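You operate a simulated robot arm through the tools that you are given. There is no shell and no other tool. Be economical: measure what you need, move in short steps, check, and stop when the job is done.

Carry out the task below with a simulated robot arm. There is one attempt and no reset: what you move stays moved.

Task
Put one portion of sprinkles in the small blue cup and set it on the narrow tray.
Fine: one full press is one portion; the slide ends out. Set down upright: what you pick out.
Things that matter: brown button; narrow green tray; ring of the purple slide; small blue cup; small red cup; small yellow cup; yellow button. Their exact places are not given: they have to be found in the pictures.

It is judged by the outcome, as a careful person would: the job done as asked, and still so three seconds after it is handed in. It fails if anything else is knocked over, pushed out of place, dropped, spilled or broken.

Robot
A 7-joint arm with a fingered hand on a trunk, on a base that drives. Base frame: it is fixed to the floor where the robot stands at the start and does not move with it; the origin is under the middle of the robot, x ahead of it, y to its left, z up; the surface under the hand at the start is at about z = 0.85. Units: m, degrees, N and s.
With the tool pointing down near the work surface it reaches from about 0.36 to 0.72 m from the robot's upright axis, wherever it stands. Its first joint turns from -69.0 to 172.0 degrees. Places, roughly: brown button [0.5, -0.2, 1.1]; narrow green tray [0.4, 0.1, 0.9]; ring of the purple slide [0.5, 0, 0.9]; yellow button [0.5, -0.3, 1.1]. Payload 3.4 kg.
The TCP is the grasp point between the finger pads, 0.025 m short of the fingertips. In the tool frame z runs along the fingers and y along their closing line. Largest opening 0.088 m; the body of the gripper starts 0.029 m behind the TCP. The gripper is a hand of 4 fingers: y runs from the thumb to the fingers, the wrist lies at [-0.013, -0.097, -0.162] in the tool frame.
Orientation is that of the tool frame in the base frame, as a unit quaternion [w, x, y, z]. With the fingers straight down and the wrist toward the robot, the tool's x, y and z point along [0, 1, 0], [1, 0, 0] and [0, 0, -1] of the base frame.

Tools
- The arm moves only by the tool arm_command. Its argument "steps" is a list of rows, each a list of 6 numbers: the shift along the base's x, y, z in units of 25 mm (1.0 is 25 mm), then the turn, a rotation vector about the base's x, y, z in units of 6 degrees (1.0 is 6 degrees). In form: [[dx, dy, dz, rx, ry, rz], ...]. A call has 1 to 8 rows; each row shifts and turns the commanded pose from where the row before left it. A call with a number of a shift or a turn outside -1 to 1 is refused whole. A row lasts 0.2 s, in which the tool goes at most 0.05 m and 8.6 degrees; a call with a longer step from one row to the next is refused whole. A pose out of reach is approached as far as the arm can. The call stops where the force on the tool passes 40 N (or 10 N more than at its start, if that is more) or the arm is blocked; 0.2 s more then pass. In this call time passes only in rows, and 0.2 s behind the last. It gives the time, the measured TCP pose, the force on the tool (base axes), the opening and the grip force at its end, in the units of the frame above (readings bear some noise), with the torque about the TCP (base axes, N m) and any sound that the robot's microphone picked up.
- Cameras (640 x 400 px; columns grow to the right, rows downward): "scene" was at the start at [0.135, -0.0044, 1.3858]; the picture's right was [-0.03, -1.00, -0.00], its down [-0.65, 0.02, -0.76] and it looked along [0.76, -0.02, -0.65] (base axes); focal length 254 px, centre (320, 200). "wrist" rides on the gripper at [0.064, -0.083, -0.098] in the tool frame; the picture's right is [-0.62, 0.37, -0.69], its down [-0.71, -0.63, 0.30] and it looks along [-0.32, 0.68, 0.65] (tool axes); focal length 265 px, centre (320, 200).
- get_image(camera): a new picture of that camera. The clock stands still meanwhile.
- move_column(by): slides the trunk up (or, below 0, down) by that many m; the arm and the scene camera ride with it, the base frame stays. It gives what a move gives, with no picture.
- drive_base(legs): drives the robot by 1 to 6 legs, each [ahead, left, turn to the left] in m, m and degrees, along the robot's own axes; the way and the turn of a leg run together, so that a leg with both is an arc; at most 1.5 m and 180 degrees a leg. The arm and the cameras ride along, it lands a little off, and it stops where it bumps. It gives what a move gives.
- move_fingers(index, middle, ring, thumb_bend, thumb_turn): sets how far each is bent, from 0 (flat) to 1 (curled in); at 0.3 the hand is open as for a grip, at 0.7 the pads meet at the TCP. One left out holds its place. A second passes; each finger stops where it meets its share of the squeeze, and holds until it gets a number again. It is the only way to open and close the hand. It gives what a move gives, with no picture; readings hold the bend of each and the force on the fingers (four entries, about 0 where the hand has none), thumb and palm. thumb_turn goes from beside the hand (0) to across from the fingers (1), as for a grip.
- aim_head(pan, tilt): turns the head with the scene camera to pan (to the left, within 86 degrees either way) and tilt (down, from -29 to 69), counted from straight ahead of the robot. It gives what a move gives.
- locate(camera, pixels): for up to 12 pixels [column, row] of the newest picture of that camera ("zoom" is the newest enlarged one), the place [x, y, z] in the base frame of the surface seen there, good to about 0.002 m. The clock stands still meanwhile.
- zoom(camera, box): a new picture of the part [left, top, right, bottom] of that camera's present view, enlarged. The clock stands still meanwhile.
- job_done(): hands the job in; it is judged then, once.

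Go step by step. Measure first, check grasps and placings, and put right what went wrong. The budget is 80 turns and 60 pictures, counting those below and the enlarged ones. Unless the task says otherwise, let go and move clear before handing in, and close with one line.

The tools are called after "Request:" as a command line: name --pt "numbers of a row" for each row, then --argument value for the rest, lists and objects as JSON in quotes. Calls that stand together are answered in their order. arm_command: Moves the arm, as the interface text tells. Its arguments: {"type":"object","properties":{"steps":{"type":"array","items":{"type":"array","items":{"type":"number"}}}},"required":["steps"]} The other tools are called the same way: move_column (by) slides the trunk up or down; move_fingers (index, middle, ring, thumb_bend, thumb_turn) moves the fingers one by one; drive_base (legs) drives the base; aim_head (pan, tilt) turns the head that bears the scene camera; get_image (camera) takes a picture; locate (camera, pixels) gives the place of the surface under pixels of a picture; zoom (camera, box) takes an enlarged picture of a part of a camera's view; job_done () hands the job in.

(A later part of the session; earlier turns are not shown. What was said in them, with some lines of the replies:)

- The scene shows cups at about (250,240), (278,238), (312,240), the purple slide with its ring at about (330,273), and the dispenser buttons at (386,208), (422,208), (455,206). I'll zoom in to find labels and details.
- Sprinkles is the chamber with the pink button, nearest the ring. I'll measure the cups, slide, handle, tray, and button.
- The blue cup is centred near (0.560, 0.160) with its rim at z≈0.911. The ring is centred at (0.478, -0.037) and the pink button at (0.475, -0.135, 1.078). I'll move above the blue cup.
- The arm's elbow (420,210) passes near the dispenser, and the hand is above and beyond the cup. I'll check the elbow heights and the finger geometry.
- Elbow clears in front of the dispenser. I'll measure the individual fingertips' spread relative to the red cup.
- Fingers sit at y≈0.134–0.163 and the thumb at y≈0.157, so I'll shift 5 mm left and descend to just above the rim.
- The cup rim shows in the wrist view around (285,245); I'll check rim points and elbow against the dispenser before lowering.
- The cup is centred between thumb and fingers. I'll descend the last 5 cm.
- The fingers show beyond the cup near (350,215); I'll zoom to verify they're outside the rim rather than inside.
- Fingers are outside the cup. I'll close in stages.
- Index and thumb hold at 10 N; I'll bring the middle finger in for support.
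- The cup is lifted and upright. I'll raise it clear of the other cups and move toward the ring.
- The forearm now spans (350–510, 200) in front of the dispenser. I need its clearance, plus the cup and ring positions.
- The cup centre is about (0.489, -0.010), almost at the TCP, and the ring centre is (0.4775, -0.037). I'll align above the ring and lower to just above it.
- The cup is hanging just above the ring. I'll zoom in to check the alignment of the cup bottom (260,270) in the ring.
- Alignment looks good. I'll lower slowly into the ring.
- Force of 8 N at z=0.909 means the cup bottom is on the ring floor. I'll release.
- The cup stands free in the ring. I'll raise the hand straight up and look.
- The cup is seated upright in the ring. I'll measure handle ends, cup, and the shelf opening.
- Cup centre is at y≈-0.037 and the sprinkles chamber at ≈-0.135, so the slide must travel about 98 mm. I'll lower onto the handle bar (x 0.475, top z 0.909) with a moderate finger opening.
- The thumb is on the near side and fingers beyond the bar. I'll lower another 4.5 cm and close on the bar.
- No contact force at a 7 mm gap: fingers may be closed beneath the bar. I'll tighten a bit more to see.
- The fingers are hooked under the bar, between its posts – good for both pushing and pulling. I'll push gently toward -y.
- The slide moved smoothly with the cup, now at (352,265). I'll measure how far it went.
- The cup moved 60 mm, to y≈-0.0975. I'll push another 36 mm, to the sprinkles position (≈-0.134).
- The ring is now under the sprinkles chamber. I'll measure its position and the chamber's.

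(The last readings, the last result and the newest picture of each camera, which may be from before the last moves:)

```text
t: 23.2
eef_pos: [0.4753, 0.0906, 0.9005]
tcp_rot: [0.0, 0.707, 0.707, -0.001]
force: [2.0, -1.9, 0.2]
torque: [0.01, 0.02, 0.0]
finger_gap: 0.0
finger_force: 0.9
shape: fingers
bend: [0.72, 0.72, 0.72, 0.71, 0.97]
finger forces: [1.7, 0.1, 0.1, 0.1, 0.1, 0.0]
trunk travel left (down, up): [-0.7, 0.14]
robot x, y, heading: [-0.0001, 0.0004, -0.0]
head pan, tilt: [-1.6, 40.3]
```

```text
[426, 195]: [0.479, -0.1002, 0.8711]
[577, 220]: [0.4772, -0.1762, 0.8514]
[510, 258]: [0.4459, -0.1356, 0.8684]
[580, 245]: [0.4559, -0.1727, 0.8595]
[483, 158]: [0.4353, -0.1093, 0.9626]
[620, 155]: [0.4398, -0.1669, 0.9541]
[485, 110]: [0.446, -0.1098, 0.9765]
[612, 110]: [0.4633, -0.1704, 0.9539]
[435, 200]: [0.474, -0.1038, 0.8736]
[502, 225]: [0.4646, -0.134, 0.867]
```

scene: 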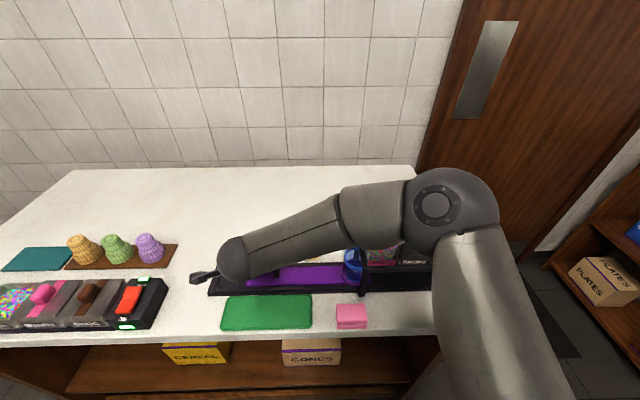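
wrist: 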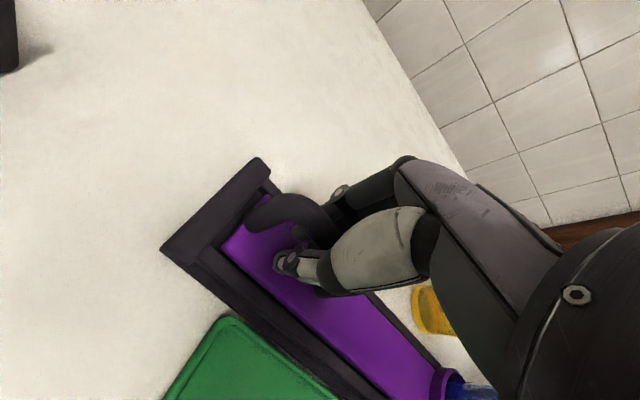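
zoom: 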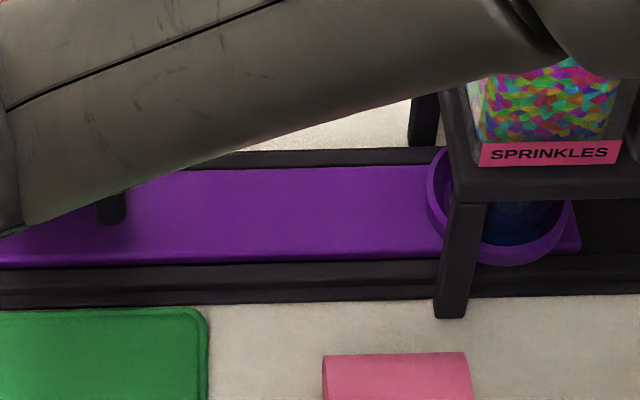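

Ring centre is y≈-0.1343, under the sprinkles button (-0.1325 to -0.1345). I'll open the fingers modestly and lift straight off the handle.

Request:
move_fingers --index 0.45 --middle 0.45 --ring 0.45 --thumb_bend 0.45

Request:
arm_command --pt "0 0 0.4 0 0 0" --pt "0 0 0.8 0 0 0" --pt "0 0 0.9 0 0 0" --pt "0 0 0.9 0 0 0" --pt "0 0 0.9 0 0 0" --pt "0 0 0.9 0 0 0" --pt "0 0 0.9 0 0 0" --pt "0 0 0.9 0 0 0"

Request:
get_image --camera "scene"

```text
t: 24.2
eef_pos: [0.4765, 0.0913, 0.9009]
tcp_rot: [0.0, 0.708, 0.707, 0.0]
force: [0.0, 0.3, -0.3]
torque: [0.01, -0.02, 0.02]
finger_gap: 0.0521
finger_force: 0.0
shape: fingers
bend: [0.45, 0.45, 0.45, 0.45, 0.97]
finger forces: [0.0, 0.0, 0.1, 0.1, 0.1, 0.0]
trunk travel left (down, up): [-0.7, 0.14]
robot x, y, heading: [-0.001, -0.0025, -0.0]
head pan, tilt: [-1.6, 40.3]
```

```text
t: 26.0
eef_pos: [0.4771, 0.0897, 1.0657]
tcp_rot: [-0.001, 0.707, 0.707, -0.001]
force: [-0.3, 0.2, -0.1]
torque: [0.0, 0.0, -0.03]
finger_gap: 0.0523
finger_force: 0.1
shape: fingers
bend: [0.45, 0.45, 0.45, 0.45, 0.97]
finger forces: [0.0, 0.0, 0.1, 0.0, 0.1, 0.0]
trunk travel left (down, up): [-0.7, 0.14]
robot x, y, heading: [0.0007, -0.0026, 0.3]
head pan, tilt: [-1.6, 40.3]
```

```text
23 pictures are left
```

scene: 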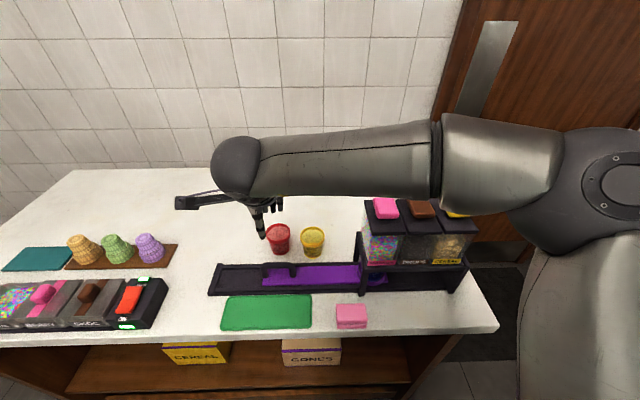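

Handle is free and the slide stays in with the cup at (375,278). I'll close the fingers to a compact tip, rise, and move above the pink button.

Request:
move_fingers --index 0.68 --middle 0.68 --ring 0.68 --thumb_bend 0.68

Request:
arm_command --pt "0 0 0.9 0 0 0" --pt "0 0 0.9 0 0 0" --pt "0 0 0.9 0 0 0" --pt "0 0 0.9 0 0 0"

Request:
arm_command --pt "0 -0.98 0 0 0 0" --pt "0 -0.98 0 0 0 0" --pt "0 -0.98 0 0 0 0" --pt "0 -0.98 0 0 0 0" --pt "0 -0.98 0 0 0 0" --pt "0 -0.98 0 0 0 0" --pt "0 -0.98 0 0 0 0" --pt "0 -0.98 0 0 0 0"

Request:
arm_command --pt "0 -0.65 0 0 0 0"

Request:
get_image --camera "scene"

Request:
get_image --camera "wrist"

```text
t: 27.0
eef_pos: [0.4772, 0.0903, 1.0671]
tcp_rot: [0.001, 0.707, 0.707, 0.0]
force: [0.4, -0.3, 0.5]
torque: [-0.01, 0.01, 0.0]
finger_gap: 0.0032
finger_force: 0.1
shape: fingers
bend: [0.68, 0.68, 0.68, 0.68, 0.97]
finger forces: [0.0, 0.0, 0.0, 0.0, 0.0, 0.0]
trunk travel left (down, up): [-0.7, 0.14]
robot x, y, heading: [-0.0071, -0.0006, -0.1]
head pan, tilt: [-1.6, 40.3]
```

```text
t: 28.0
eef_pos: [0.4764, 0.0903, 1.1579]
tcp_rot: [0.0, 0.707, 0.707, 0.0]
force: [0.3, 0.1, 0.0]
torque: [0.0, -0.01, 0.0]
finger_gap: 0.0028
finger_force: 0.1
shape: fingers
bend: [0.68, 0.68, 0.68, 0.68, 0.97]
finger forces: [0.0, 0.0, 0.1, 0.0, 0.1, 0.0]
trunk travel left (down, up): [-0.7, 0.14]
robot x, y, heading: [0.0007, -0.0026, 0.1]
head pan, tilt: [-1.6, 40.3]
```

```text
t: 29.8
eef_pos: [0.4772, -0.1062, 1.1582]
tcp_rot: [0.0, 0.707, 0.707, 0.001]
force: [-0.2, 0.1, -0.6]
torque: [0.04, 0.0, 0.0]
finger_gap: 0.0032
finger_force: 0.2
shape: fingers
bend: [0.68, 0.68, 0.68, 0.68, 0.97]
finger forces: [0.0, 0.0, 0.1, 0.0, 0.1, 0.0]
trunk travel left (down, up): [-0.7, 0.14]
robot x, y, heading: [-0.0013, -0.0007, 0.1]
head pan, tilt: [-1.6, 40.3]
```

```text
t: 30.2
eef_pos: [0.4767, -0.121, 1.1573]
tcp_rot: [-0.001, 0.706, 0.708, 0.001]
force: [-0.4, -0.8, -0.5]
torque: [-0.02, -0.01, 0.02]
finger_gap: 0.0031
finger_force: 0.1
shape: fingers
bend: [0.68, 0.68, 0.68, 0.68, 0.97]
finger forces: [0.0, 0.0, 0.0, 0.0, 0.0, 0.0]
trunk travel left (down, up): [-0.7, 0.14]
robot x, y, heading: [0.0005, 0.0024, 0.1]
head pan, tilt: [-1.6, 40.3]
```

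```text
22 pictures are left
```

scene: 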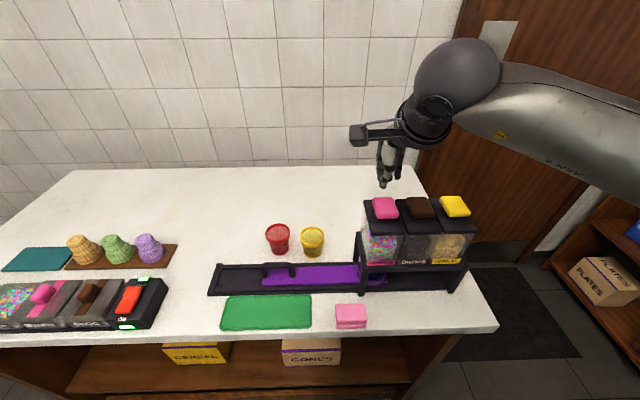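

```text
21 pictures are left
```

wrist: 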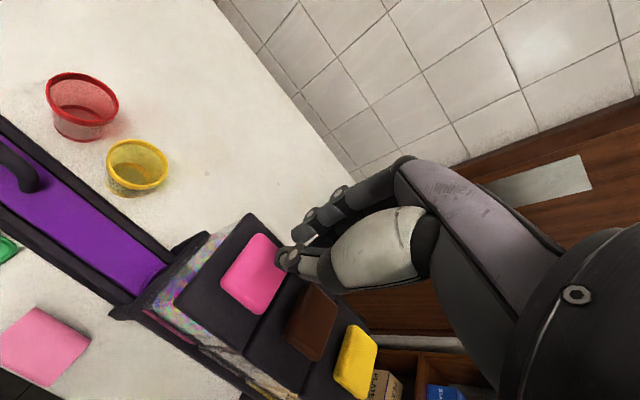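

The hand is above the button. I'll verify fingertips versus the button position.

Request:
locate --camera "wrist" --pixels '[[255, 270], [258, 240], [225, 275], [245, 305], [282, 285], [312, 320], [285, 255], [310, 215], [305, 235]]'

Request:
zoom --camera "scene" --box '[340, 100, 460, 230]'

Request:
locate --camera "zoom" --pixels '[[282, 255], [320, 230], [300, 230], [285, 320]]'

```text
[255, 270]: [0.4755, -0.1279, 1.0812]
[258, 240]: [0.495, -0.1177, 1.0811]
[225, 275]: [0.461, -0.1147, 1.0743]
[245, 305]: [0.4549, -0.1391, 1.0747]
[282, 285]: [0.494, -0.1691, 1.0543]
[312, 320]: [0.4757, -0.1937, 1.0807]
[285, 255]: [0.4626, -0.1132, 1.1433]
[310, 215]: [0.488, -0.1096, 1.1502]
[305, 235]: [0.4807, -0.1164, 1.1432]
```

```text
3.08 times, centred on (400, 165) of scene
```

zoom: 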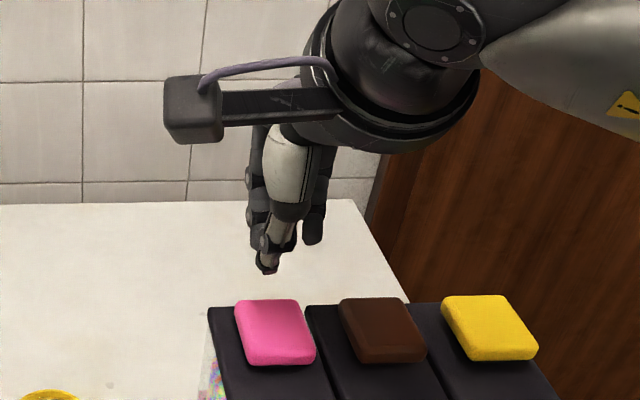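

```text
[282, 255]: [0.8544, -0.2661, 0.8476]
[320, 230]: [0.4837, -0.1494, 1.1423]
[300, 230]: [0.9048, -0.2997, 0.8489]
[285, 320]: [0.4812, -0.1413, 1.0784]
```

Tips span y -0.117 to -0.15 – all on the pink button (top z 1.078). I'll go down to just above it, then press slowly.

Request:
arm_command --pt "0 0 -0.9 0 0 0" --pt "0 0 -0.8 0 0 0"

Request:
arm_command --pt "0 0 -0.2 0 0 0" --pt "0 0 -0.2 0 0 0" --pt "0 0 -0.2 0 0 0" --pt "0 0 -0.2 0 0 0" --pt "0 0 -0.2 0 0 0"

```text
t: 30.8
eef_pos: [0.4757, -0.1219, 1.1133]
tcp_rot: [0.0, 0.707, 0.707, 0.0]
force: [0.3, -0.2, 0.5]
torque: [-0.03, -0.02, 0.01]
finger_gap: 0.003
finger_force: 0.1
shape: fingers
bend: [0.68, 0.68, 0.68, 0.68, 0.97]
finger forces: [0.1, 0.0, 0.0, 0.0, 0.0, 0.1]
trunk travel left (down, up): [-0.7, 0.14]
robot x, y, heading: [0.001, 0.0017, 0.1]
head pan, tilt: [-1.6, 40.3]
```

```text
t: 32.0
eef_pos: [0.4739, -0.1201, 1.0949]
tcp_rot: [0.004, 0.707, 0.707, 0.007]
force: [3.8, -2.9, 32.1]
torque: [0.13, -0.12, -0.04]
finger_gap: 0.0017
finger_force: 16.2
shape: fingers
bend: [0.67, 0.68, 0.68, 0.7, 0.98]
finger forces: [16.3, 1.8, 0.1, 0.0, 14.5, 0.0]
trunk travel left (down, up): [-0.7, 0.14]
robot x, y, heading: [-0.0005, 0.0003, 0.3]
head pan, tilt: [-1.6, 40.3]
```

Force is up to 32 N with the TCP at 1.095 and no sound reported. I'll check the button depression before going further.

Request:
zoom --camera "scene" --box '[340, 170, 480, 300]'

Request:
locate --camera "zoom" --pixels '[[150, 145], [195, 145], [205, 130], [250, 130], [140, 305]]'

```text
3.08 times, centred on (410, 235) of scene
```

zoom: 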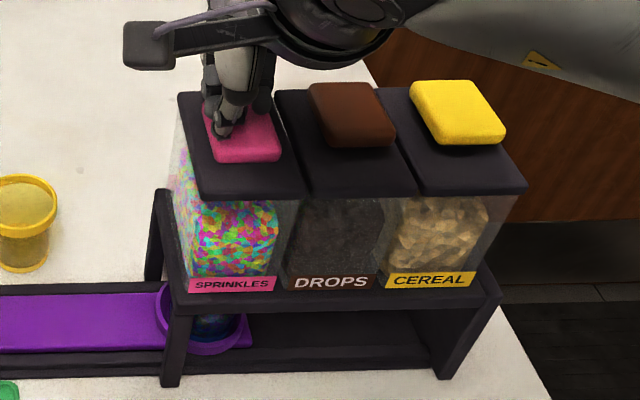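

```text
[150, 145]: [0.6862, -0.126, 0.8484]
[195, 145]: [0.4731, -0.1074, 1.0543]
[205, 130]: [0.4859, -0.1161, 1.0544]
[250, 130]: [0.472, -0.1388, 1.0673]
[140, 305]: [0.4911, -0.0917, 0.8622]
```

The button is down ~12 mm, and there seem to be coloured bits in the cup. I'll push slightly further to be sure it bottoms out, without releasing.

Request:
arm_command --pt "0 0 -0.15 0 0 0" --pt "0 0 -0.15 0 0 0"

Request:
zoom --camera "scene" --box '[355, 180, 415, 295]'

Request:
locate --camera "zoom" --pixels '[[340, 75], [340, 85], [320, 100], [330, 340], [310, 335]]'

```text
t: 32.4
eef_pos: [0.4754, -0.1208, 1.0963]
tcp_rot: [0.006, 0.707, 0.707, 0.012]
force: [-4.3, -1.5, 24.2]
torque: [0.13, 0.37, 0.02]
finger_gap: 0.0024
finger_force: 11.7
shape: fingers
bend: [0.68, 0.68, 0.68, 0.7, 0.99]
finger forces: [0.0, 0.2, 0.0, 0.1, 23.4, 0.0]
trunk travel left (down, up): [-0.7, 0.14]
robot x, y, heading: [-0.0008, 0.0012, 0.1]
head pan, tilt: [-1.6, 40.3]
stopped in row 1: the force on the tool passed its limit at 45 N (the readings are from after the stop); the commanded pose is now the measured one
```

```text
3.48 times, centred on (385, 238) of scene
```

zoom: 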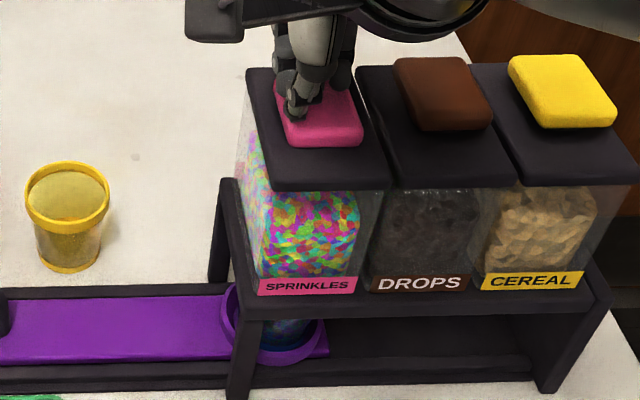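

```text
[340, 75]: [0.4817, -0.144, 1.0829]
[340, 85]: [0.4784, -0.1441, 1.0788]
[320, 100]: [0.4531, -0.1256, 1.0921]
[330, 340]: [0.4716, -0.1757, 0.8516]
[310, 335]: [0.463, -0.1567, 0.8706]
```

Force reached 45 N: it's bottomed out. I'll lift straight off and inspect the cup.

Request:
arm_command --pt "0 0 0.8 0 0 0" --pt "0 0 0.9 0 0 0" --pt "0 0 0.9 0 0 0" --pt "0 0.5 0.4 0 0 0"

Request:
zoom --camera "scene" --box '[345, 195, 435, 295]'

```text
t: 33.4
eef_pos: [0.479, -0.1083, 1.1661]
tcp_rot: [0.003, 0.707, 0.707, 0.007]
force: [0.3, 0.6, 0.4]
torque: [-0.01, 0.02, -0.01]
finger_gap: 0.0027
finger_force: 0.1
shape: fingers
bend: [0.68, 0.68, 0.68, 0.68, 0.98]
finger forces: [0.0, 0.0, 0.0, 0.0, 0.1, 0.0]
trunk travel left (down, up): [-0.7, 0.14]
robot x, y, heading: [-0.0003, 0.0025, 0.1]
head pan, tilt: [-1.6, 40.3]
```

```text
4.00 times, centred on (390, 245) of scene
```

zoom: 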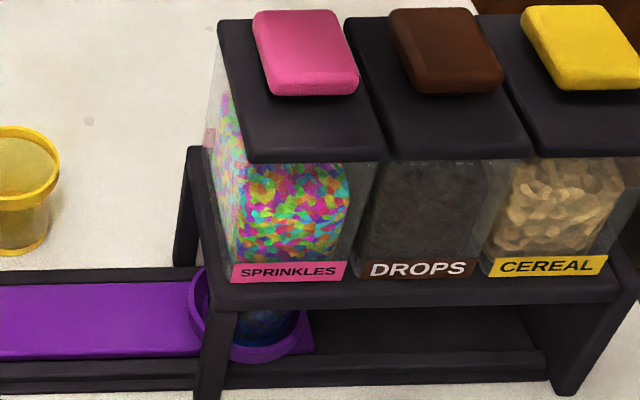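

The button sprang back and there's coloured content in the cup. Now I'll return to the handle (TCP target x 0.476, y 0.091).

Request:
arm_command --pt "-0.02 0.99 0 0 0 0" --pt "-0.02 0.99 0 0 0 0" --pt "-0.02 0.99 0 0 0 0" --pt "-0.02 0.99 0 0 0 0" --pt "-0.02 0.99 0 0 0 0" --pt "-0.02 0.99 0 0 0 0" --pt "-0.02 0.99 0 0 0 0" --pt "-0.02 0.99 0 0 0 0"

Request:
move_fingers --index 0.45 --middle 0.45 --ring 0.45 --thumb_bend 0.45 --thumb_turn 0.98

Request:
arm_command --pt "0 0 -0.95 0 0 0" --pt "0 0 -0.95 0 0 0" --pt "0 0 -0.95 0 0 0" --pt "0 0 -0.95 0 0 0" --pt "0 0 -0.95 0 0 0" --pt "0 0 -0.95 0 0 0" --pt "0 0 -0.95 0 0 0" --pt "0 0 -0.95 0 0 0"

Request:
get_image --camera "wrist"

```text
t: 35.2
eef_pos: [0.4728, 0.0922, 1.1659]
tcp_rot: [0.003, 0.707, 0.707, 0.006]
force: [0.3, 0.4, -0.1]
torque: [0.0, -0.01, 0.01]
finger_gap: 0.0027
finger_force: 0.0
shape: fingers
bend: [0.68, 0.68, 0.68, 0.68, 0.98]
finger forces: [0.1, 0.0, 0.0, 0.1, 0.0, 0.0]
trunk travel left (down, up): [-0.7, 0.14]
robot x, y, heading: [0.0006, 0.0031, -0.1]
head pan, tilt: [-1.6, 40.3]
```

```text
t: 36.2
eef_pos: [0.4736, 0.0905, 1.1662]
tcp_rot: [0.003, 0.707, 0.707, 0.006]
force: [0.3, 0.3, 0.3]
torque: [-0.01, 0.03, -0.02]
finger_gap: 0.052
finger_force: 0.1
shape: fingers
bend: [0.45, 0.45, 0.45, 0.45, 0.98]
finger forces: [0.0, 0.1, 0.0, 0.0, 0.0, 0.0]
trunk travel left (down, up): [-0.7, 0.14]
robot x, y, heading: [0.0011, -0.0008, 0.1]
head pan, tilt: [-1.6, 40.3]
```

```text
t: 38.0
eef_pos: [0.4725, 0.0915, 0.9747]
tcp_rot: [0.003, 0.708, 0.706, 0.006]
force: [0.3, -0.1, 0.6]
torque: [0.03, 0.02, 0.0]
finger_gap: 0.0525
finger_force: 0.1
shape: fingers
bend: [0.45, 0.45, 0.45, 0.45, 0.97]
finger forces: [0.0, 0.0, 0.2, 0.0, 0.0, 0.1]
trunk travel left (down, up): [-0.7, 0.14]
robot x, y, heading: [0.0001, -0.0004, -0.1]
head pan, tilt: [-1.6, 40.3]
```

```text
16 pictures are left
```

wrist: 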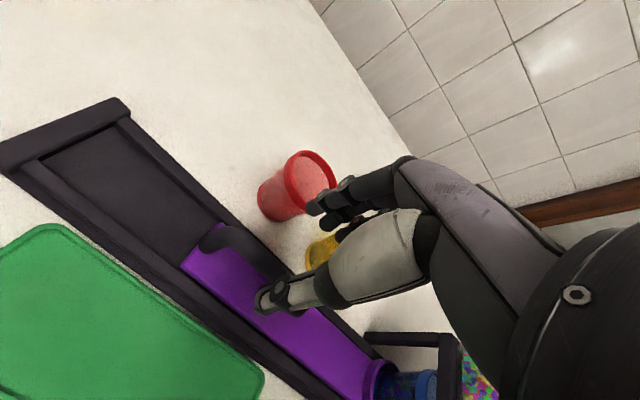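

Positioned as on the earlier descent; I'll go down the remaining 74 mm, hook the bar and pull out slowly.

Request:
arm_command --pt "0.1 0 -0.8 0 0 0" --pt "0 0 -0.8 0 0 0" --pt "0 0 -0.8 0 0 0" --pt "0 0 -0.53 0 0 0"

Request:
move_fingers --index 0.7 --middle 0.7 --ring 0.7 --thumb_bend 0.7

Request:
arm_command --pt "0 0.15 0 0 0 0" --pt "0 0.2 0 0 0 0" --pt "0 0.3 0 0 0 0" --pt "0 0.35 0 0 0 0" --pt "0 0.35 0 0 0 0" --pt "0 0.35 0 0 0 0" --pt "0 0.35 0 0 0 0" --pt "0 0.3 0 0 0 0"

```text
t: 39.0
eef_pos: [0.4735, 0.0886, 0.9021]
tcp_rot: [0.003, 0.707, 0.707, 0.007]
force: [0.1, -0.1, 0.0]
torque: [0.02, -0.01, 0.03]
finger_gap: 0.0522
finger_force: 0.2
shape: fingers
bend: [0.45, 0.45, 0.45, 0.45, 0.97]
finger forces: [0.1, 0.0, 0.0, 0.0, 0.1, 0.1]
trunk travel left (down, up): [-0.7, 0.14]
robot x, y, heading: [0.0021, 0.0009, 0.0]
head pan, tilt: [-1.6, 40.3]
```

```text
t: 40.0
eef_pos: [0.4752, 0.0889, 0.902]
tcp_rot: [0.004, 0.708, 0.706, 0.006]
force: [2.8, 0.3, -0.7]
torque: [-0.01, -0.02, -0.03]
finger_gap: 0.0016
finger_force: 1.3
shape: fingers
bend: [0.67, 0.7, 0.7, 0.7, 1.0]
finger forces: [3.0, 0.0, 0.0, 0.0, 0.0, 0.0]
trunk travel left (down, up): [-0.7, 0.14]
robot x, y, heading: [-0.0008, 0.0028, 0.0]
head pan, tilt: [-1.6, 40.3]
```

```text
t: 41.8
eef_pos: [0.4749, 0.1473, 0.9033]
tcp_rot: [0.003, 0.707, 0.708, 0.006]
force: [2.5, -0.2, -1.9]
torque: [-0.02, -0.01, -0.05]
finger_gap: 0.0008
finger_force: 1.4
shape: fingers
bend: [0.68, 0.7, 0.7, 0.7, 1.0]
finger forces: [2.6, 0.0, 0.1, 0.0, 0.0, 0.0]
trunk travel left (down, up): [-0.7, 0.14]
robot x, y, heading: [-0.0016, 0.001, -0.1]
head pan, tilt: [-1.6, 40.3]
```

It moves freely. I'll keep pulling gently toward the end stop.

Request:
arm_command --pt "0 0.3 0 0 0 0" --pt "0 0.35 0 0 0 0" --pt "0 0.35 0 0 0 0" --pt "0 0.2 0 0 0 0" --pt "0 0.15 0 0 0 0" --pt "0 0.15 0 0 0 0"

Request:
zoom --camera "scene" --box '[200, 225, 400, 320]'

Request:
locate --camera "zoom" --pixels '[[370, 185], [362, 195], [395, 145], [437, 150], [400, 225], [168, 185]]'

```text
t: 43.2
eef_pos: [0.477, 0.1864, 0.9024]
tcp_rot: [0.002, 0.707, 0.707, 0.005]
force: [2.2, -0.6, 0.1]
torque: [0.01, -0.01, -0.03]
finger_gap: 0.0006
finger_force: 1.6
shape: fingers
bend: [0.68, 0.7, 0.7, 0.7, 1.0]
finger forces: [2.3, 0.0, 0.1, 0.1, 0.0, 0.1]
trunk travel left (down, up): [-0.7, 0.14]
robot x, y, heading: [0.002, 0.0037, 0.1]
head pan, tilt: [-1.6, 40.3]
```

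```text
3.20 times, centred on (300, 272) of scene
```

zoom: 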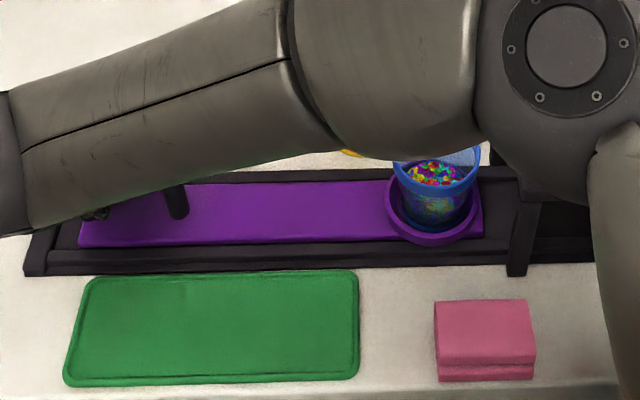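

```text
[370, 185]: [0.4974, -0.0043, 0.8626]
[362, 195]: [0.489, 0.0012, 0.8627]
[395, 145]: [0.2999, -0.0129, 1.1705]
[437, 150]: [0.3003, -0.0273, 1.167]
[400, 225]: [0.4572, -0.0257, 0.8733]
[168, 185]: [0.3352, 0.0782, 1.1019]
```

Sprinkles are in the cup at (437,175). I'll check whether the slide is fully out by its edges.

Request:
locate --camera "zoom" --pixels '[[389, 205], [482, 212], [85, 225], [393, 220], [430, 172], [182, 205], [430, 243]]'

Request:
arm_command --pt "0 0.15 0 0 0 0" --pt "0 0.15 0 0 0 0" --pt "0 0.15 0 0 0 0" --pt "0 0.1 0 0 0 0"

```text
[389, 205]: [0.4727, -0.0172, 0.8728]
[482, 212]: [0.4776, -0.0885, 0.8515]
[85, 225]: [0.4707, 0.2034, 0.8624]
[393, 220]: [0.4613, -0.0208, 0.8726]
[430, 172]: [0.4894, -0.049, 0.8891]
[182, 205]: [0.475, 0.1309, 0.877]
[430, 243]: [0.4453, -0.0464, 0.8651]
```

```text
t: 44.2
eef_pos: [0.4758, 0.2007, 0.9024]
tcp_rot: [0.003, 0.708, 0.706, 0.007]
force: [0.6, -1.7, -1.2]
torque: [-0.03, 0.01, -0.02]
finger_gap: 0.0
finger_force: 1.4
shape: fingers
bend: [0.69, 0.7, 0.7, 0.7, 1.0]
finger forces: [2.0, 0.0, 0.1, 0.0, 0.0, 0.1]
trunk travel left (down, up): [-0.7, 0.14]
robot x, y, heading: [-0.0025, -0.0013, -0.2]
head pan, tilt: [-1.6, 40.3]
```

It was ~14 mm short of the start position and has moved 14 mm. I'll nudge until resistance to confirm the end stop.

Request:
arm_command --pt "0 0.08 0 0 0 0" --pt "0 0.08 0 0 0 0"

Request:
zoom --camera "scene" --box '[200, 225, 400, 320]'

Request:
locate --camera "zoom" --pixels '[[370, 205], [373, 212], [70, 225], [166, 205]]'

```text
t: 44.8
eef_pos: [0.4774, 0.2015, 0.9011]
tcp_rot: [0.004, 0.708, 0.706, 0.006]
force: [1.3, -8.8, -0.2]
torque: [-0.17, -0.01, -0.06]
finger_gap: 0.0003
finger_force: 3.9
shape: fingers
bend: [0.69, 0.7, 0.7, 0.7, 1.0]
finger forces: [7.9, 0.0, 0.0, 0.0, 0.0, 0.0]
trunk travel left (down, up): [-0.7, 0.14]
robot x, y, heading: [0.001, 0.0041, 0.1]
head pan, tilt: [-1.6, 40.3]
```

```text
3.20 times, centred on (300, 272) of scene
```

zoom: 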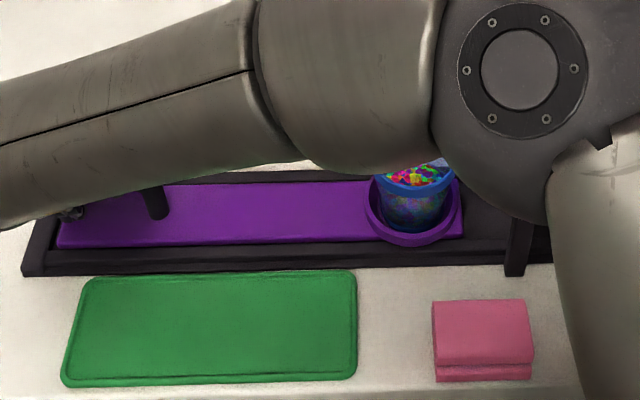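

```text
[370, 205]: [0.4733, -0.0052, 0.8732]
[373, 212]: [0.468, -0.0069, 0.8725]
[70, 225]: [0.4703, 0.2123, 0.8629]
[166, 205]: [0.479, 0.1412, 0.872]
```

The end stop is reached (8.8 N, ring back at its start place). I'll relax, open, lift off and move over the cup.

Request:
arm_command --pt "0 -0.12 0 0 0 0"

Request:
move_fingers --index 0.4 --middle 0.4 --ring 0.4 --thumb_bend 0.4

Request:
arm_command --pt "0 0 0.5 0 0 0" --pt "0 0 0.9 0 0 0" --pt "0 0 0.9 0 0 0" --pt "0 0 0.9 0 0 0" --pt "0 0 0.9 0 0 0" --pt "0 0 0.5 0 0 0"

Request:
move_fingers --index 0.3 --middle 0.3 --ring 0.3 --thumb_bend 0.3 --thumb_turn 0.98

Request:
arm_command --pt "0 -0.95 0 0 0 0" --pt "0 -0.95 0 0 0 0" --pt "0 -0.95 0 0 0 0" --pt "0 -0.95 0 0 0 0" --pt "0 -0.95 0 0 0 0" --pt "0 -0.95 0 0 0 0" --pt "0 -0.95 0 0 0 0" --pt "0 -0.95 0 0 0 0"

Request:
get_image --camera "wrist"

```text
t: 45.2
eef_pos: [0.477, 0.2014, 0.9027]
tcp_rot: [0.003, 0.707, 0.707, 0.006]
force: [2.1, -3.2, -0.5]
torque: [-0.12, -0.02, -0.04]
finger_gap: 0.0006
finger_force: 2.5
shape: fingers
bend: [0.68, 0.7, 0.7, 0.7, 1.0]
finger forces: [5.2, 0.1, 0.0, 0.0, 0.1, 0.1]
trunk travel left (down, up): [-0.7, 0.14]
robot x, y, heading: [-0.002, 0.0014, -0.1]
head pan, tilt: [-1.6, 40.3]
```

```text
t: 46.2
eef_pos: [0.4753, 0.203, 0.9019]
tcp_rot: [0.003, 0.707, 0.707, 0.006]
force: [-0.8, 0.4, 0.7]
torque: [-0.05, 0.0, -0.04]
finger_gap: 0.0633
finger_force: 0.0
shape: fingers
bend: [0.4, 0.4, 0.4, 0.4, 0.97]
finger forces: [0.0, 0.1, 0.0, 0.0, 0.0, 0.0]
trunk travel left (down, up): [-0.7, 0.14]
robot x, y, heading: [0.0008, 0.0017, 0.2]
head pan, tilt: [-1.6, 40.3]
```

```text
t: 47.6
eef_pos: [0.4755, 0.2024, 1.0187]
tcp_rot: [0.003, 0.707, 0.707, 0.006]
force: [0.8, -0.1, -0.1]
torque: [0.0, 0.01, 0.0]
finger_gap: 0.0632
finger_force: 0.0
shape: fingers
bend: [0.4, 0.4, 0.4, 0.4, 0.97]
finger forces: [0.0, 0.0, 0.0, 0.1, 0.1, 0.0]
trunk travel left (down, up): [-0.7, 0.14]
robot x, y, heading: [0.0006, -0.0005, 0.0]
head pan, tilt: [-1.6, 40.3]
```

```text
t: 48.6
eef_pos: [0.4748, 0.2015, 1.0177]
tcp_rot: [0.002, 0.707, 0.707, 0.005]
force: [0.0, -0.7, 0.0]
torque: [0.03, 0.04, 0.01]
finger_gap: 0.0845
finger_force: 0.0
shape: fingers
bend: [0.3, 0.3, 0.3, 0.3, 0.96]
finger forces: [0.0, 0.1, 0.0, 0.0, 0.0, 0.1]
trunk travel left (down, up): [-0.7, 0.14]
robot x, y, heading: [0.0025, 0.002, 0.1]
head pan, tilt: [-1.6, 40.3]
```

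```text
t: 50.4
eef_pos: [0.4748, 0.0123, 1.0174]
tcp_rot: [0.003, 0.707, 0.707, 0.008]
force: [0.5, -0.5, 0.4]
torque: [0.02, 0.0, 0.0]
finger_gap: 0.0846
finger_force: 0.1
shape: fingers
bend: [0.3, 0.3, 0.3, 0.3, 0.96]
finger forces: [0.0, 0.0, 0.0, 0.0, 0.0, 0.0]
trunk travel left (down, up): [-0.7, 0.14]
robot x, y, heading: [0.0024, 0.0041, 0.1]
head pan, tilt: [-1.6, 40.3]
```

```text
13 pictures are left
```

wrist: 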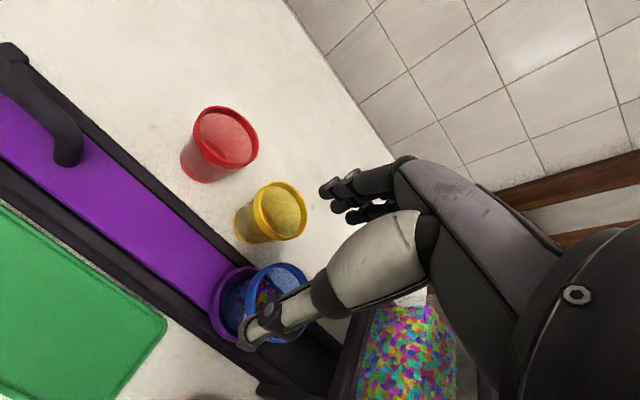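

I'll locate the cup rim for the second grasp and correct a ~1° tool tilt on the way.

Request:
locate --camera "wrist" --pixels '[[247, 295], [275, 264], [306, 280], [285, 264], [250, 280], [262, 293], [300, 268]]'

Request:
arm_command --pt "0.05 -0.9 0 -0.04 0.08 0" --pt "0.05 -0.95 0 -0.03 0.07 0"

```text
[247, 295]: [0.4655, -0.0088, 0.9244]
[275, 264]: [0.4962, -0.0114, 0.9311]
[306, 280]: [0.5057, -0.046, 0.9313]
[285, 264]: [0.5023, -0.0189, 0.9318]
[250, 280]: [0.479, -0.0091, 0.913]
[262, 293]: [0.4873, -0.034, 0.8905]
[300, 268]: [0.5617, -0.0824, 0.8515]
```

```text
t: 51.0
eef_pos: [0.4791, -0.0376, 1.0194]
tcp_rot: [-0.001, 0.707, 0.707, -0.002]
force: [0.1, -0.6, 0.4]
torque: [0.0, 0.02, 0.02]
finger_gap: 0.0845
finger_force: 0.0
shape: fingers
bend: [0.3, 0.3, 0.3, 0.3, 0.96]
finger forces: [0.0, 0.0, 0.1, 0.1, 0.1, 0.0]
trunk travel left (down, up): [-0.7, 0.14]
robot x, y, heading: [0.0, -0.0021, -0.1]
head pan, tilt: [-1.6, 40.3]
```

The cup is centred at (0.478, -0.037). I'll descend around it and grip as before.

Request:
arm_command --pt "-0.04 0.08 -0.9 0 0 0" --pt "0 0 -0.9 0 0 0" --pt "0 0 -0.9 0 0 0" --pt "0 0 -0.9 0 0 0" --pt "0 0 -0.8 0 0 0"

Request:
move_fingers --index 0.48 --middle 0.48 --ring 0.48 --thumb_bend 0.48

Request:
move_fingers --index 0.48 --middle 0.56 --thumb_bend 0.5

Request:
get_image --camera "wrist"

```text
t: 52.2
eef_pos: [0.477, -0.033, 0.9092]
tcp_rot: [0.001, 0.707, 0.707, -0.002]
force: [-0.2, -0.2, 0.4]
torque: [0.03, -0.02, 0.01]
finger_gap: 0.0853
finger_force: 0.9
shape: fingers
bend: [0.3, 0.3, 0.3, 0.3, 0.96]
finger forces: [1.1, 0.0, 0.0, 0.0, 0.0, 0.0]
trunk travel left (down, up): [-0.7, 0.14]
robot x, y, heading: [0.001, 0.0, 0.2]
head pan, tilt: [-1.6, 40.3]
```

```text
t: 53.2
eef_pos: [0.477, -0.0334, 0.909]
tcp_rot: [0.001, 0.707, 0.707, -0.002]
force: [1.4, 1.6, 4.4]
torque: [-0.02, -0.03, 0.0]
finger_gap: 0.0582
finger_force: 11.1
shape: fingers
bend: [0.41, 0.48, 0.48, 0.46, 0.97]
finger forces: [11.2, 0.0, 0.0, 0.0, 9.1, 0.1]
trunk travel left (down, up): [-0.7, 0.14]
robot x, y, heading: [-0.0009, 0.0028, 0.1]
head pan, tilt: [-1.6, 40.3]
```

```text
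t: 54.2
eef_pos: [0.4757, -0.0326, 0.9083]
tcp_rot: [0.001, 0.707, 0.707, -0.003]
force: [2.6, 2.8, 4.3]
torque: [-0.05, -0.1, 0.03]
finger_gap: 0.0569
finger_force: 13.6
shape: fingers
bend: [0.41, 0.52, 0.48, 0.48, 0.97]
finger forces: [11.6, 3.0, 0.0, 0.0, 11.9, 0.0]
trunk travel left (down, up): [-0.7, 0.14]
robot x, y, heading: [0.0014, 0.0008, 0.0]
head pan, tilt: [-1.6, 40.3]
```

```text
12 pictures are left
```

wrist: 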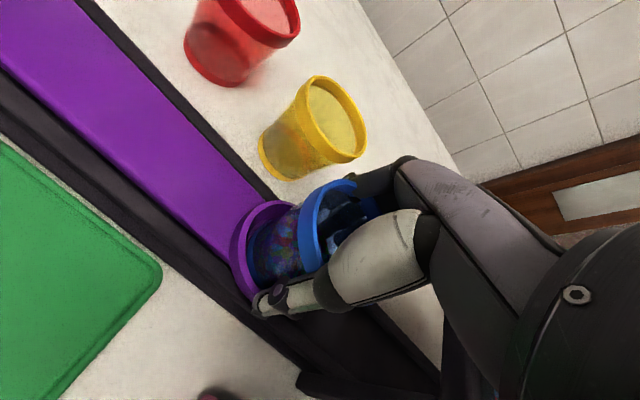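

Gripped as before. I'll lift smoothly.

Request:
arm_command --pt "0 0 0.2 0 0 0" --pt "0 0 0.4 0 0 0" --pt "0 0 0.6 0 0 0" --pt "0 0 0.6 0 0 0" --pt "0 0 0.6 0 0 0" --pt "0 0 0.4 0 0 0"

Request:
arm_command --pt "-0.2 0.3 0 0 0 0" --pt "-0.4 0.7 0 0 0 0" --pt "-0.5 0.8 0 0 0 0" --pt "-0.5 0.8 0 0 0 0" --pt "-0.5 0.8 0 0 0 0" --pt "-0.5 0.8 0 0 0 0" --pt "-0.4 0.7 0 0 0 0" --pt "-0.2 0.4 0 0 0 0"

Request:
get_image --camera "wrist"

Request:
get_image --camera "scene"

```text
t: 55.6
eef_pos: [0.4773, -0.0323, 0.9788]
tcp_rot: [0.001, 0.707, 0.707, -0.002]
force: [-0.1, 0.0, -0.6]
torque: [-0.02, 0.02, 0.01]
finger_gap: 0.0561
finger_force: 11.9
shape: fingers
bend: [0.42, 0.53, 0.48, 0.48, 0.97]
finger forces: [8.7, 2.5, 0.0, 0.0, 12.2, 0.0]
trunk travel left (down, up): [-0.7, 0.14]
robot x, y, heading: [-0.0006, -0.0008, -0.2]
head pan, tilt: [-1.6, 40.3]
```

```text
t: 57.4
eef_pos: [0.3991, 0.1007, 0.9768]
tcp_rot: [0.0, 0.708, 0.707, -0.002]
force: [0.5, 0.0, -0.1]
torque: [-0.03, -0.01, 0.02]
finger_gap: 0.0564
finger_force: 11.3
shape: fingers
bend: [0.42, 0.53, 0.48, 0.48, 0.97]
finger forces: [8.6, 2.4, 0.1, 0.0, 11.9, 0.1]
trunk travel left (down, up): [-0.7, 0.14]
robot x, y, heading: [0.0007, 0.0012, 0.1]
head pan, tilt: [-1.6, 40.3]
```

```text
11 pictures are left
```

wrist: 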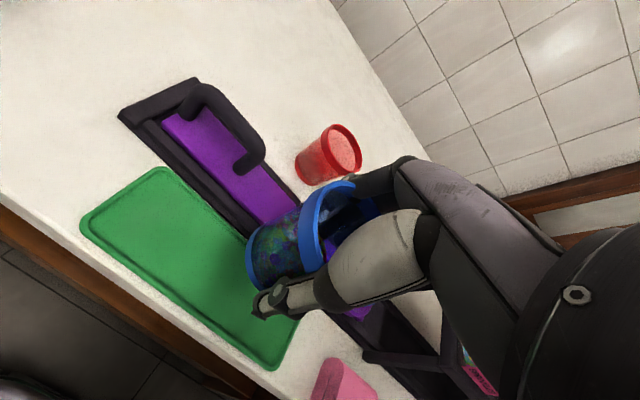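

```text
10 pictures are left
```

scene: 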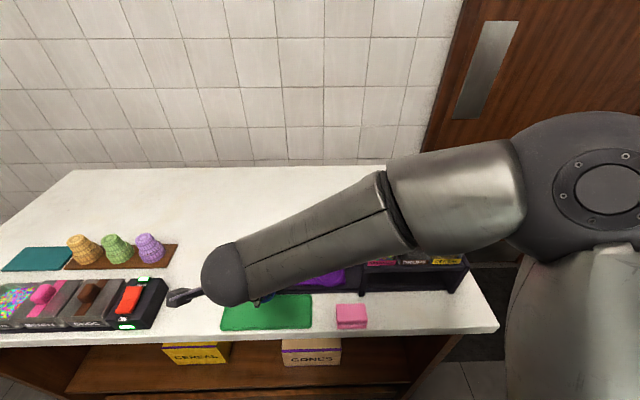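

Cup is above the tray middle. I'll lower toward z≈0.90 slowly.

Request:
arm_command --pt "0 0 -0.4 0 0 0" --pt "0 0 -0.7 0 0 0" --pt "0 0 -0.7 0 0 0" --pt "0 0 -0.5 0 0 0" --pt "0 0 -0.3 0 0 0" --pt "0 0 -0.25 0 0 0" --pt "0 0 -0.2 0 0 0"

```text
t: 59.0
eef_pos: [0.3982, 0.0995, 0.901]
tcp_rot: [0.0, 0.707, 0.707, -0.003]
force: [-0.9, 0.5, 0.1]
torque: [0.0, 0.0, 0.01]
finger_gap: 0.0562
finger_force: 10.8
shape: fingers
bend: [0.42, 0.53, 0.48, 0.48, 0.97]
finger forces: [8.2, 2.3, 0.0, 0.0, 11.5, 0.1]
trunk travel left (down, up): [-0.7, 0.14]
robot x, y, heading: [-0.0029, -0.0011, 0.1]
head pan, tilt: [-1.6, 40.3]
```

No contact yet; I'll inch down.

Request:
arm_command --pt "0 0 -0.1 0 0 0" --pt "0 0 -0.06 0 0 0"

Request:
zoom --camera "wrist" --box '[190, 170, 390, 330]'

```text
t: 59.6
eef_pos: [0.3971, 0.1007, 0.8985]
tcp_rot: [0.001, 0.707, 0.707, 0.001]
force: [0.0, 3.1, 12.3]
torque: [-0.12, -0.05, 0.03]
finger_gap: 0.0563
finger_force: 14.4
shape: fingers
bend: [0.42, 0.53, 0.48, 0.49, 0.97]
finger forces: [10.7, 3.2, 0.0, 0.0, 15.7, 0.1]
trunk travel left (down, up): [-0.7, 0.14]
robot x, y, heading: [-0.0025, 0.0031, -0.3]
head pan, tilt: [-1.6, 40.3]
```

```text
2.50 times, centred on (290, 250) of wrist
```

zoom: 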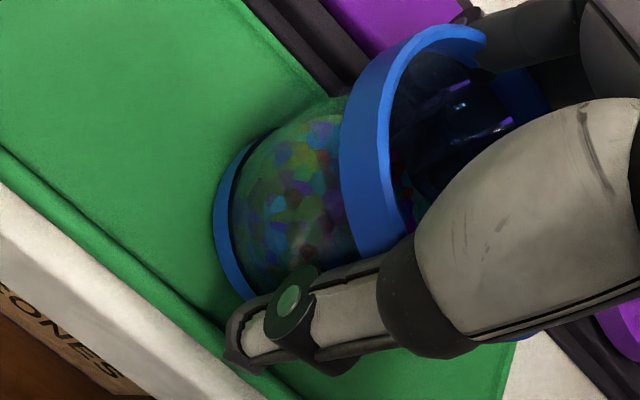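

Contact at 12 N; the cup stands on the tray. I'll ease up a touch, release and lift.

Request:
arm_command --pt "0 0 0.06 0 0 0"

Request:
move_fingers --index 0.3 --middle 0.3 --ring 0.3 --thumb_bend 0.3

Request:
arm_command --pt "0 0 0.3 0 0 0" --pt "0 0 0.7 0 0 0" --pt "0 0 0.9 0 0 0" --pt "0 0 0.9 0 0 0" --pt "0 0 0.9 0 0 0" --pt "0 0 0.9 0 0 0" --pt "0 0 0.9 0 0 0" --pt "0 0 0.9 0 0 0"

Request:
get_image --camera "wrist"

Request:
get_image --camera "scene"

```text
t: 60.0
eef_pos: [0.396, 0.1002, 0.8987]
tcp_rot: [0.001, 0.708, 0.707, -0.002]
force: [1.4, 2.8, 9.3]
torque: [-0.08, -0.07, 0.01]
finger_gap: 0.0561
finger_force: 13.9
shape: fingers
bend: [0.42, 0.53, 0.48, 0.49, 0.97]
finger forces: [10.7, 3.2, 0.0, 0.0, 13.8, 0.0]
trunk travel left (down, up): [-0.7, 0.14]
robot x, y, heading: [-0.0045, -0.0024, -0.0]
head pan, tilt: [-1.6, 40.3]
```

```text
t: 61.0
eef_pos: [0.3959, 0.0995, 0.899]
tcp_rot: [-0.001, 0.707, 0.707, -0.003]
force: [0.0, -0.1, 0.4]
torque: [-0.01, 0.01, 0.02]
finger_gap: 0.0847
finger_force: 0.1
shape: fingers
bend: [0.3, 0.3, 0.3, 0.3, 0.96]
finger forces: [0.1, 0.1, 0.0, 0.0, 0.1, 0.0]
trunk travel left (down, up): [-0.7, 0.14]
robot x, y, heading: [0.0, -0.0013, -0.2]
head pan, tilt: [-1.6, 40.3]
```

```text
t: 62.8
eef_pos: [0.3981, 0.0988, 1.0586]
tcp_rot: [0.001, 0.706, 0.708, -0.002]
force: [0.4, -0.2, 0.5]
torque: [0.0, 0.0, -0.02]
finger_gap: 0.0847
finger_force: 0.1
shape: fingers
bend: [0.3, 0.3, 0.3, 0.3, 0.96]
finger forces: [0.0, 0.1, 0.0, 0.1, 0.0, 0.0]
trunk travel left (down, up): [-0.7, 0.14]
robot x, y, heading: [-0.0038, -0.0007, 0.3]
head pan, tilt: [-1.6, 40.3]
```

```text
8 pictures are left
```

wrist: 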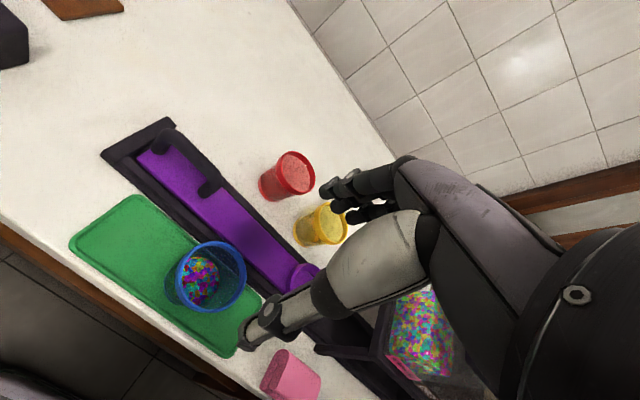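

```text
7 pictures are left
```

scene: 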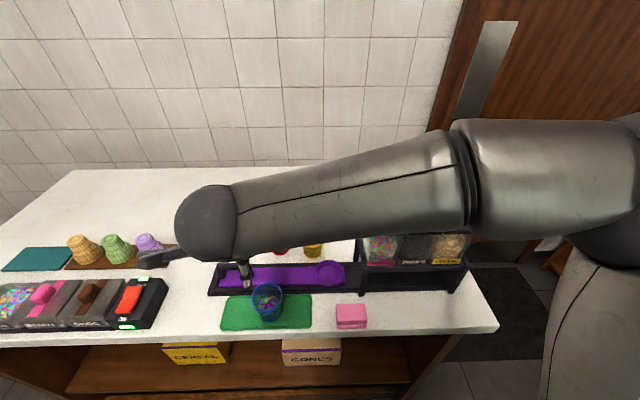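

The cup with sprinkles stands upright on the tray at (267,300) and the ring is empty at (330,272). I'll do one final check that the slide is fully out and nothing spilled.

Request:
zoom --camera "scene" --box '[200, 225, 400, 335]'

Request:
locate --camera "scene" --pixels '[[316, 272], [330, 283]]'

```text
3.20 times, centred on (300, 280) of scene
```

zoom: 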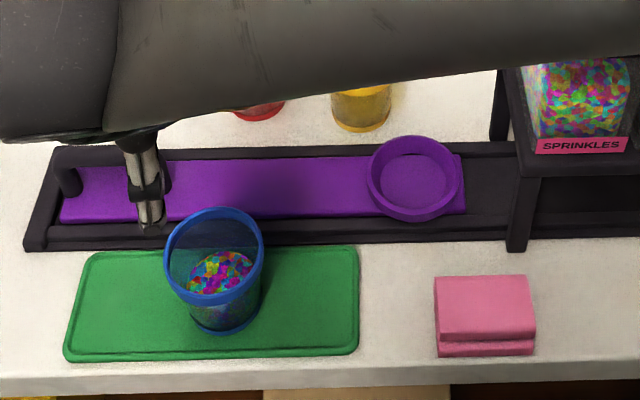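

```text
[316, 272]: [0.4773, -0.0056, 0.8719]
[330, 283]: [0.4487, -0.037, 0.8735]
```

The slide is fully out, the cup stands upright on the tray, nothing is spilled, and the hand is clear, so I'm handing in.

Request:
job_done

```text
The job is handed in.
```

The small blue cup holds one portion of sprinkles from one full press and stands upright on the narrow green tray. The slide is fully out, and the final pictures show nothing spilled or knocked over.
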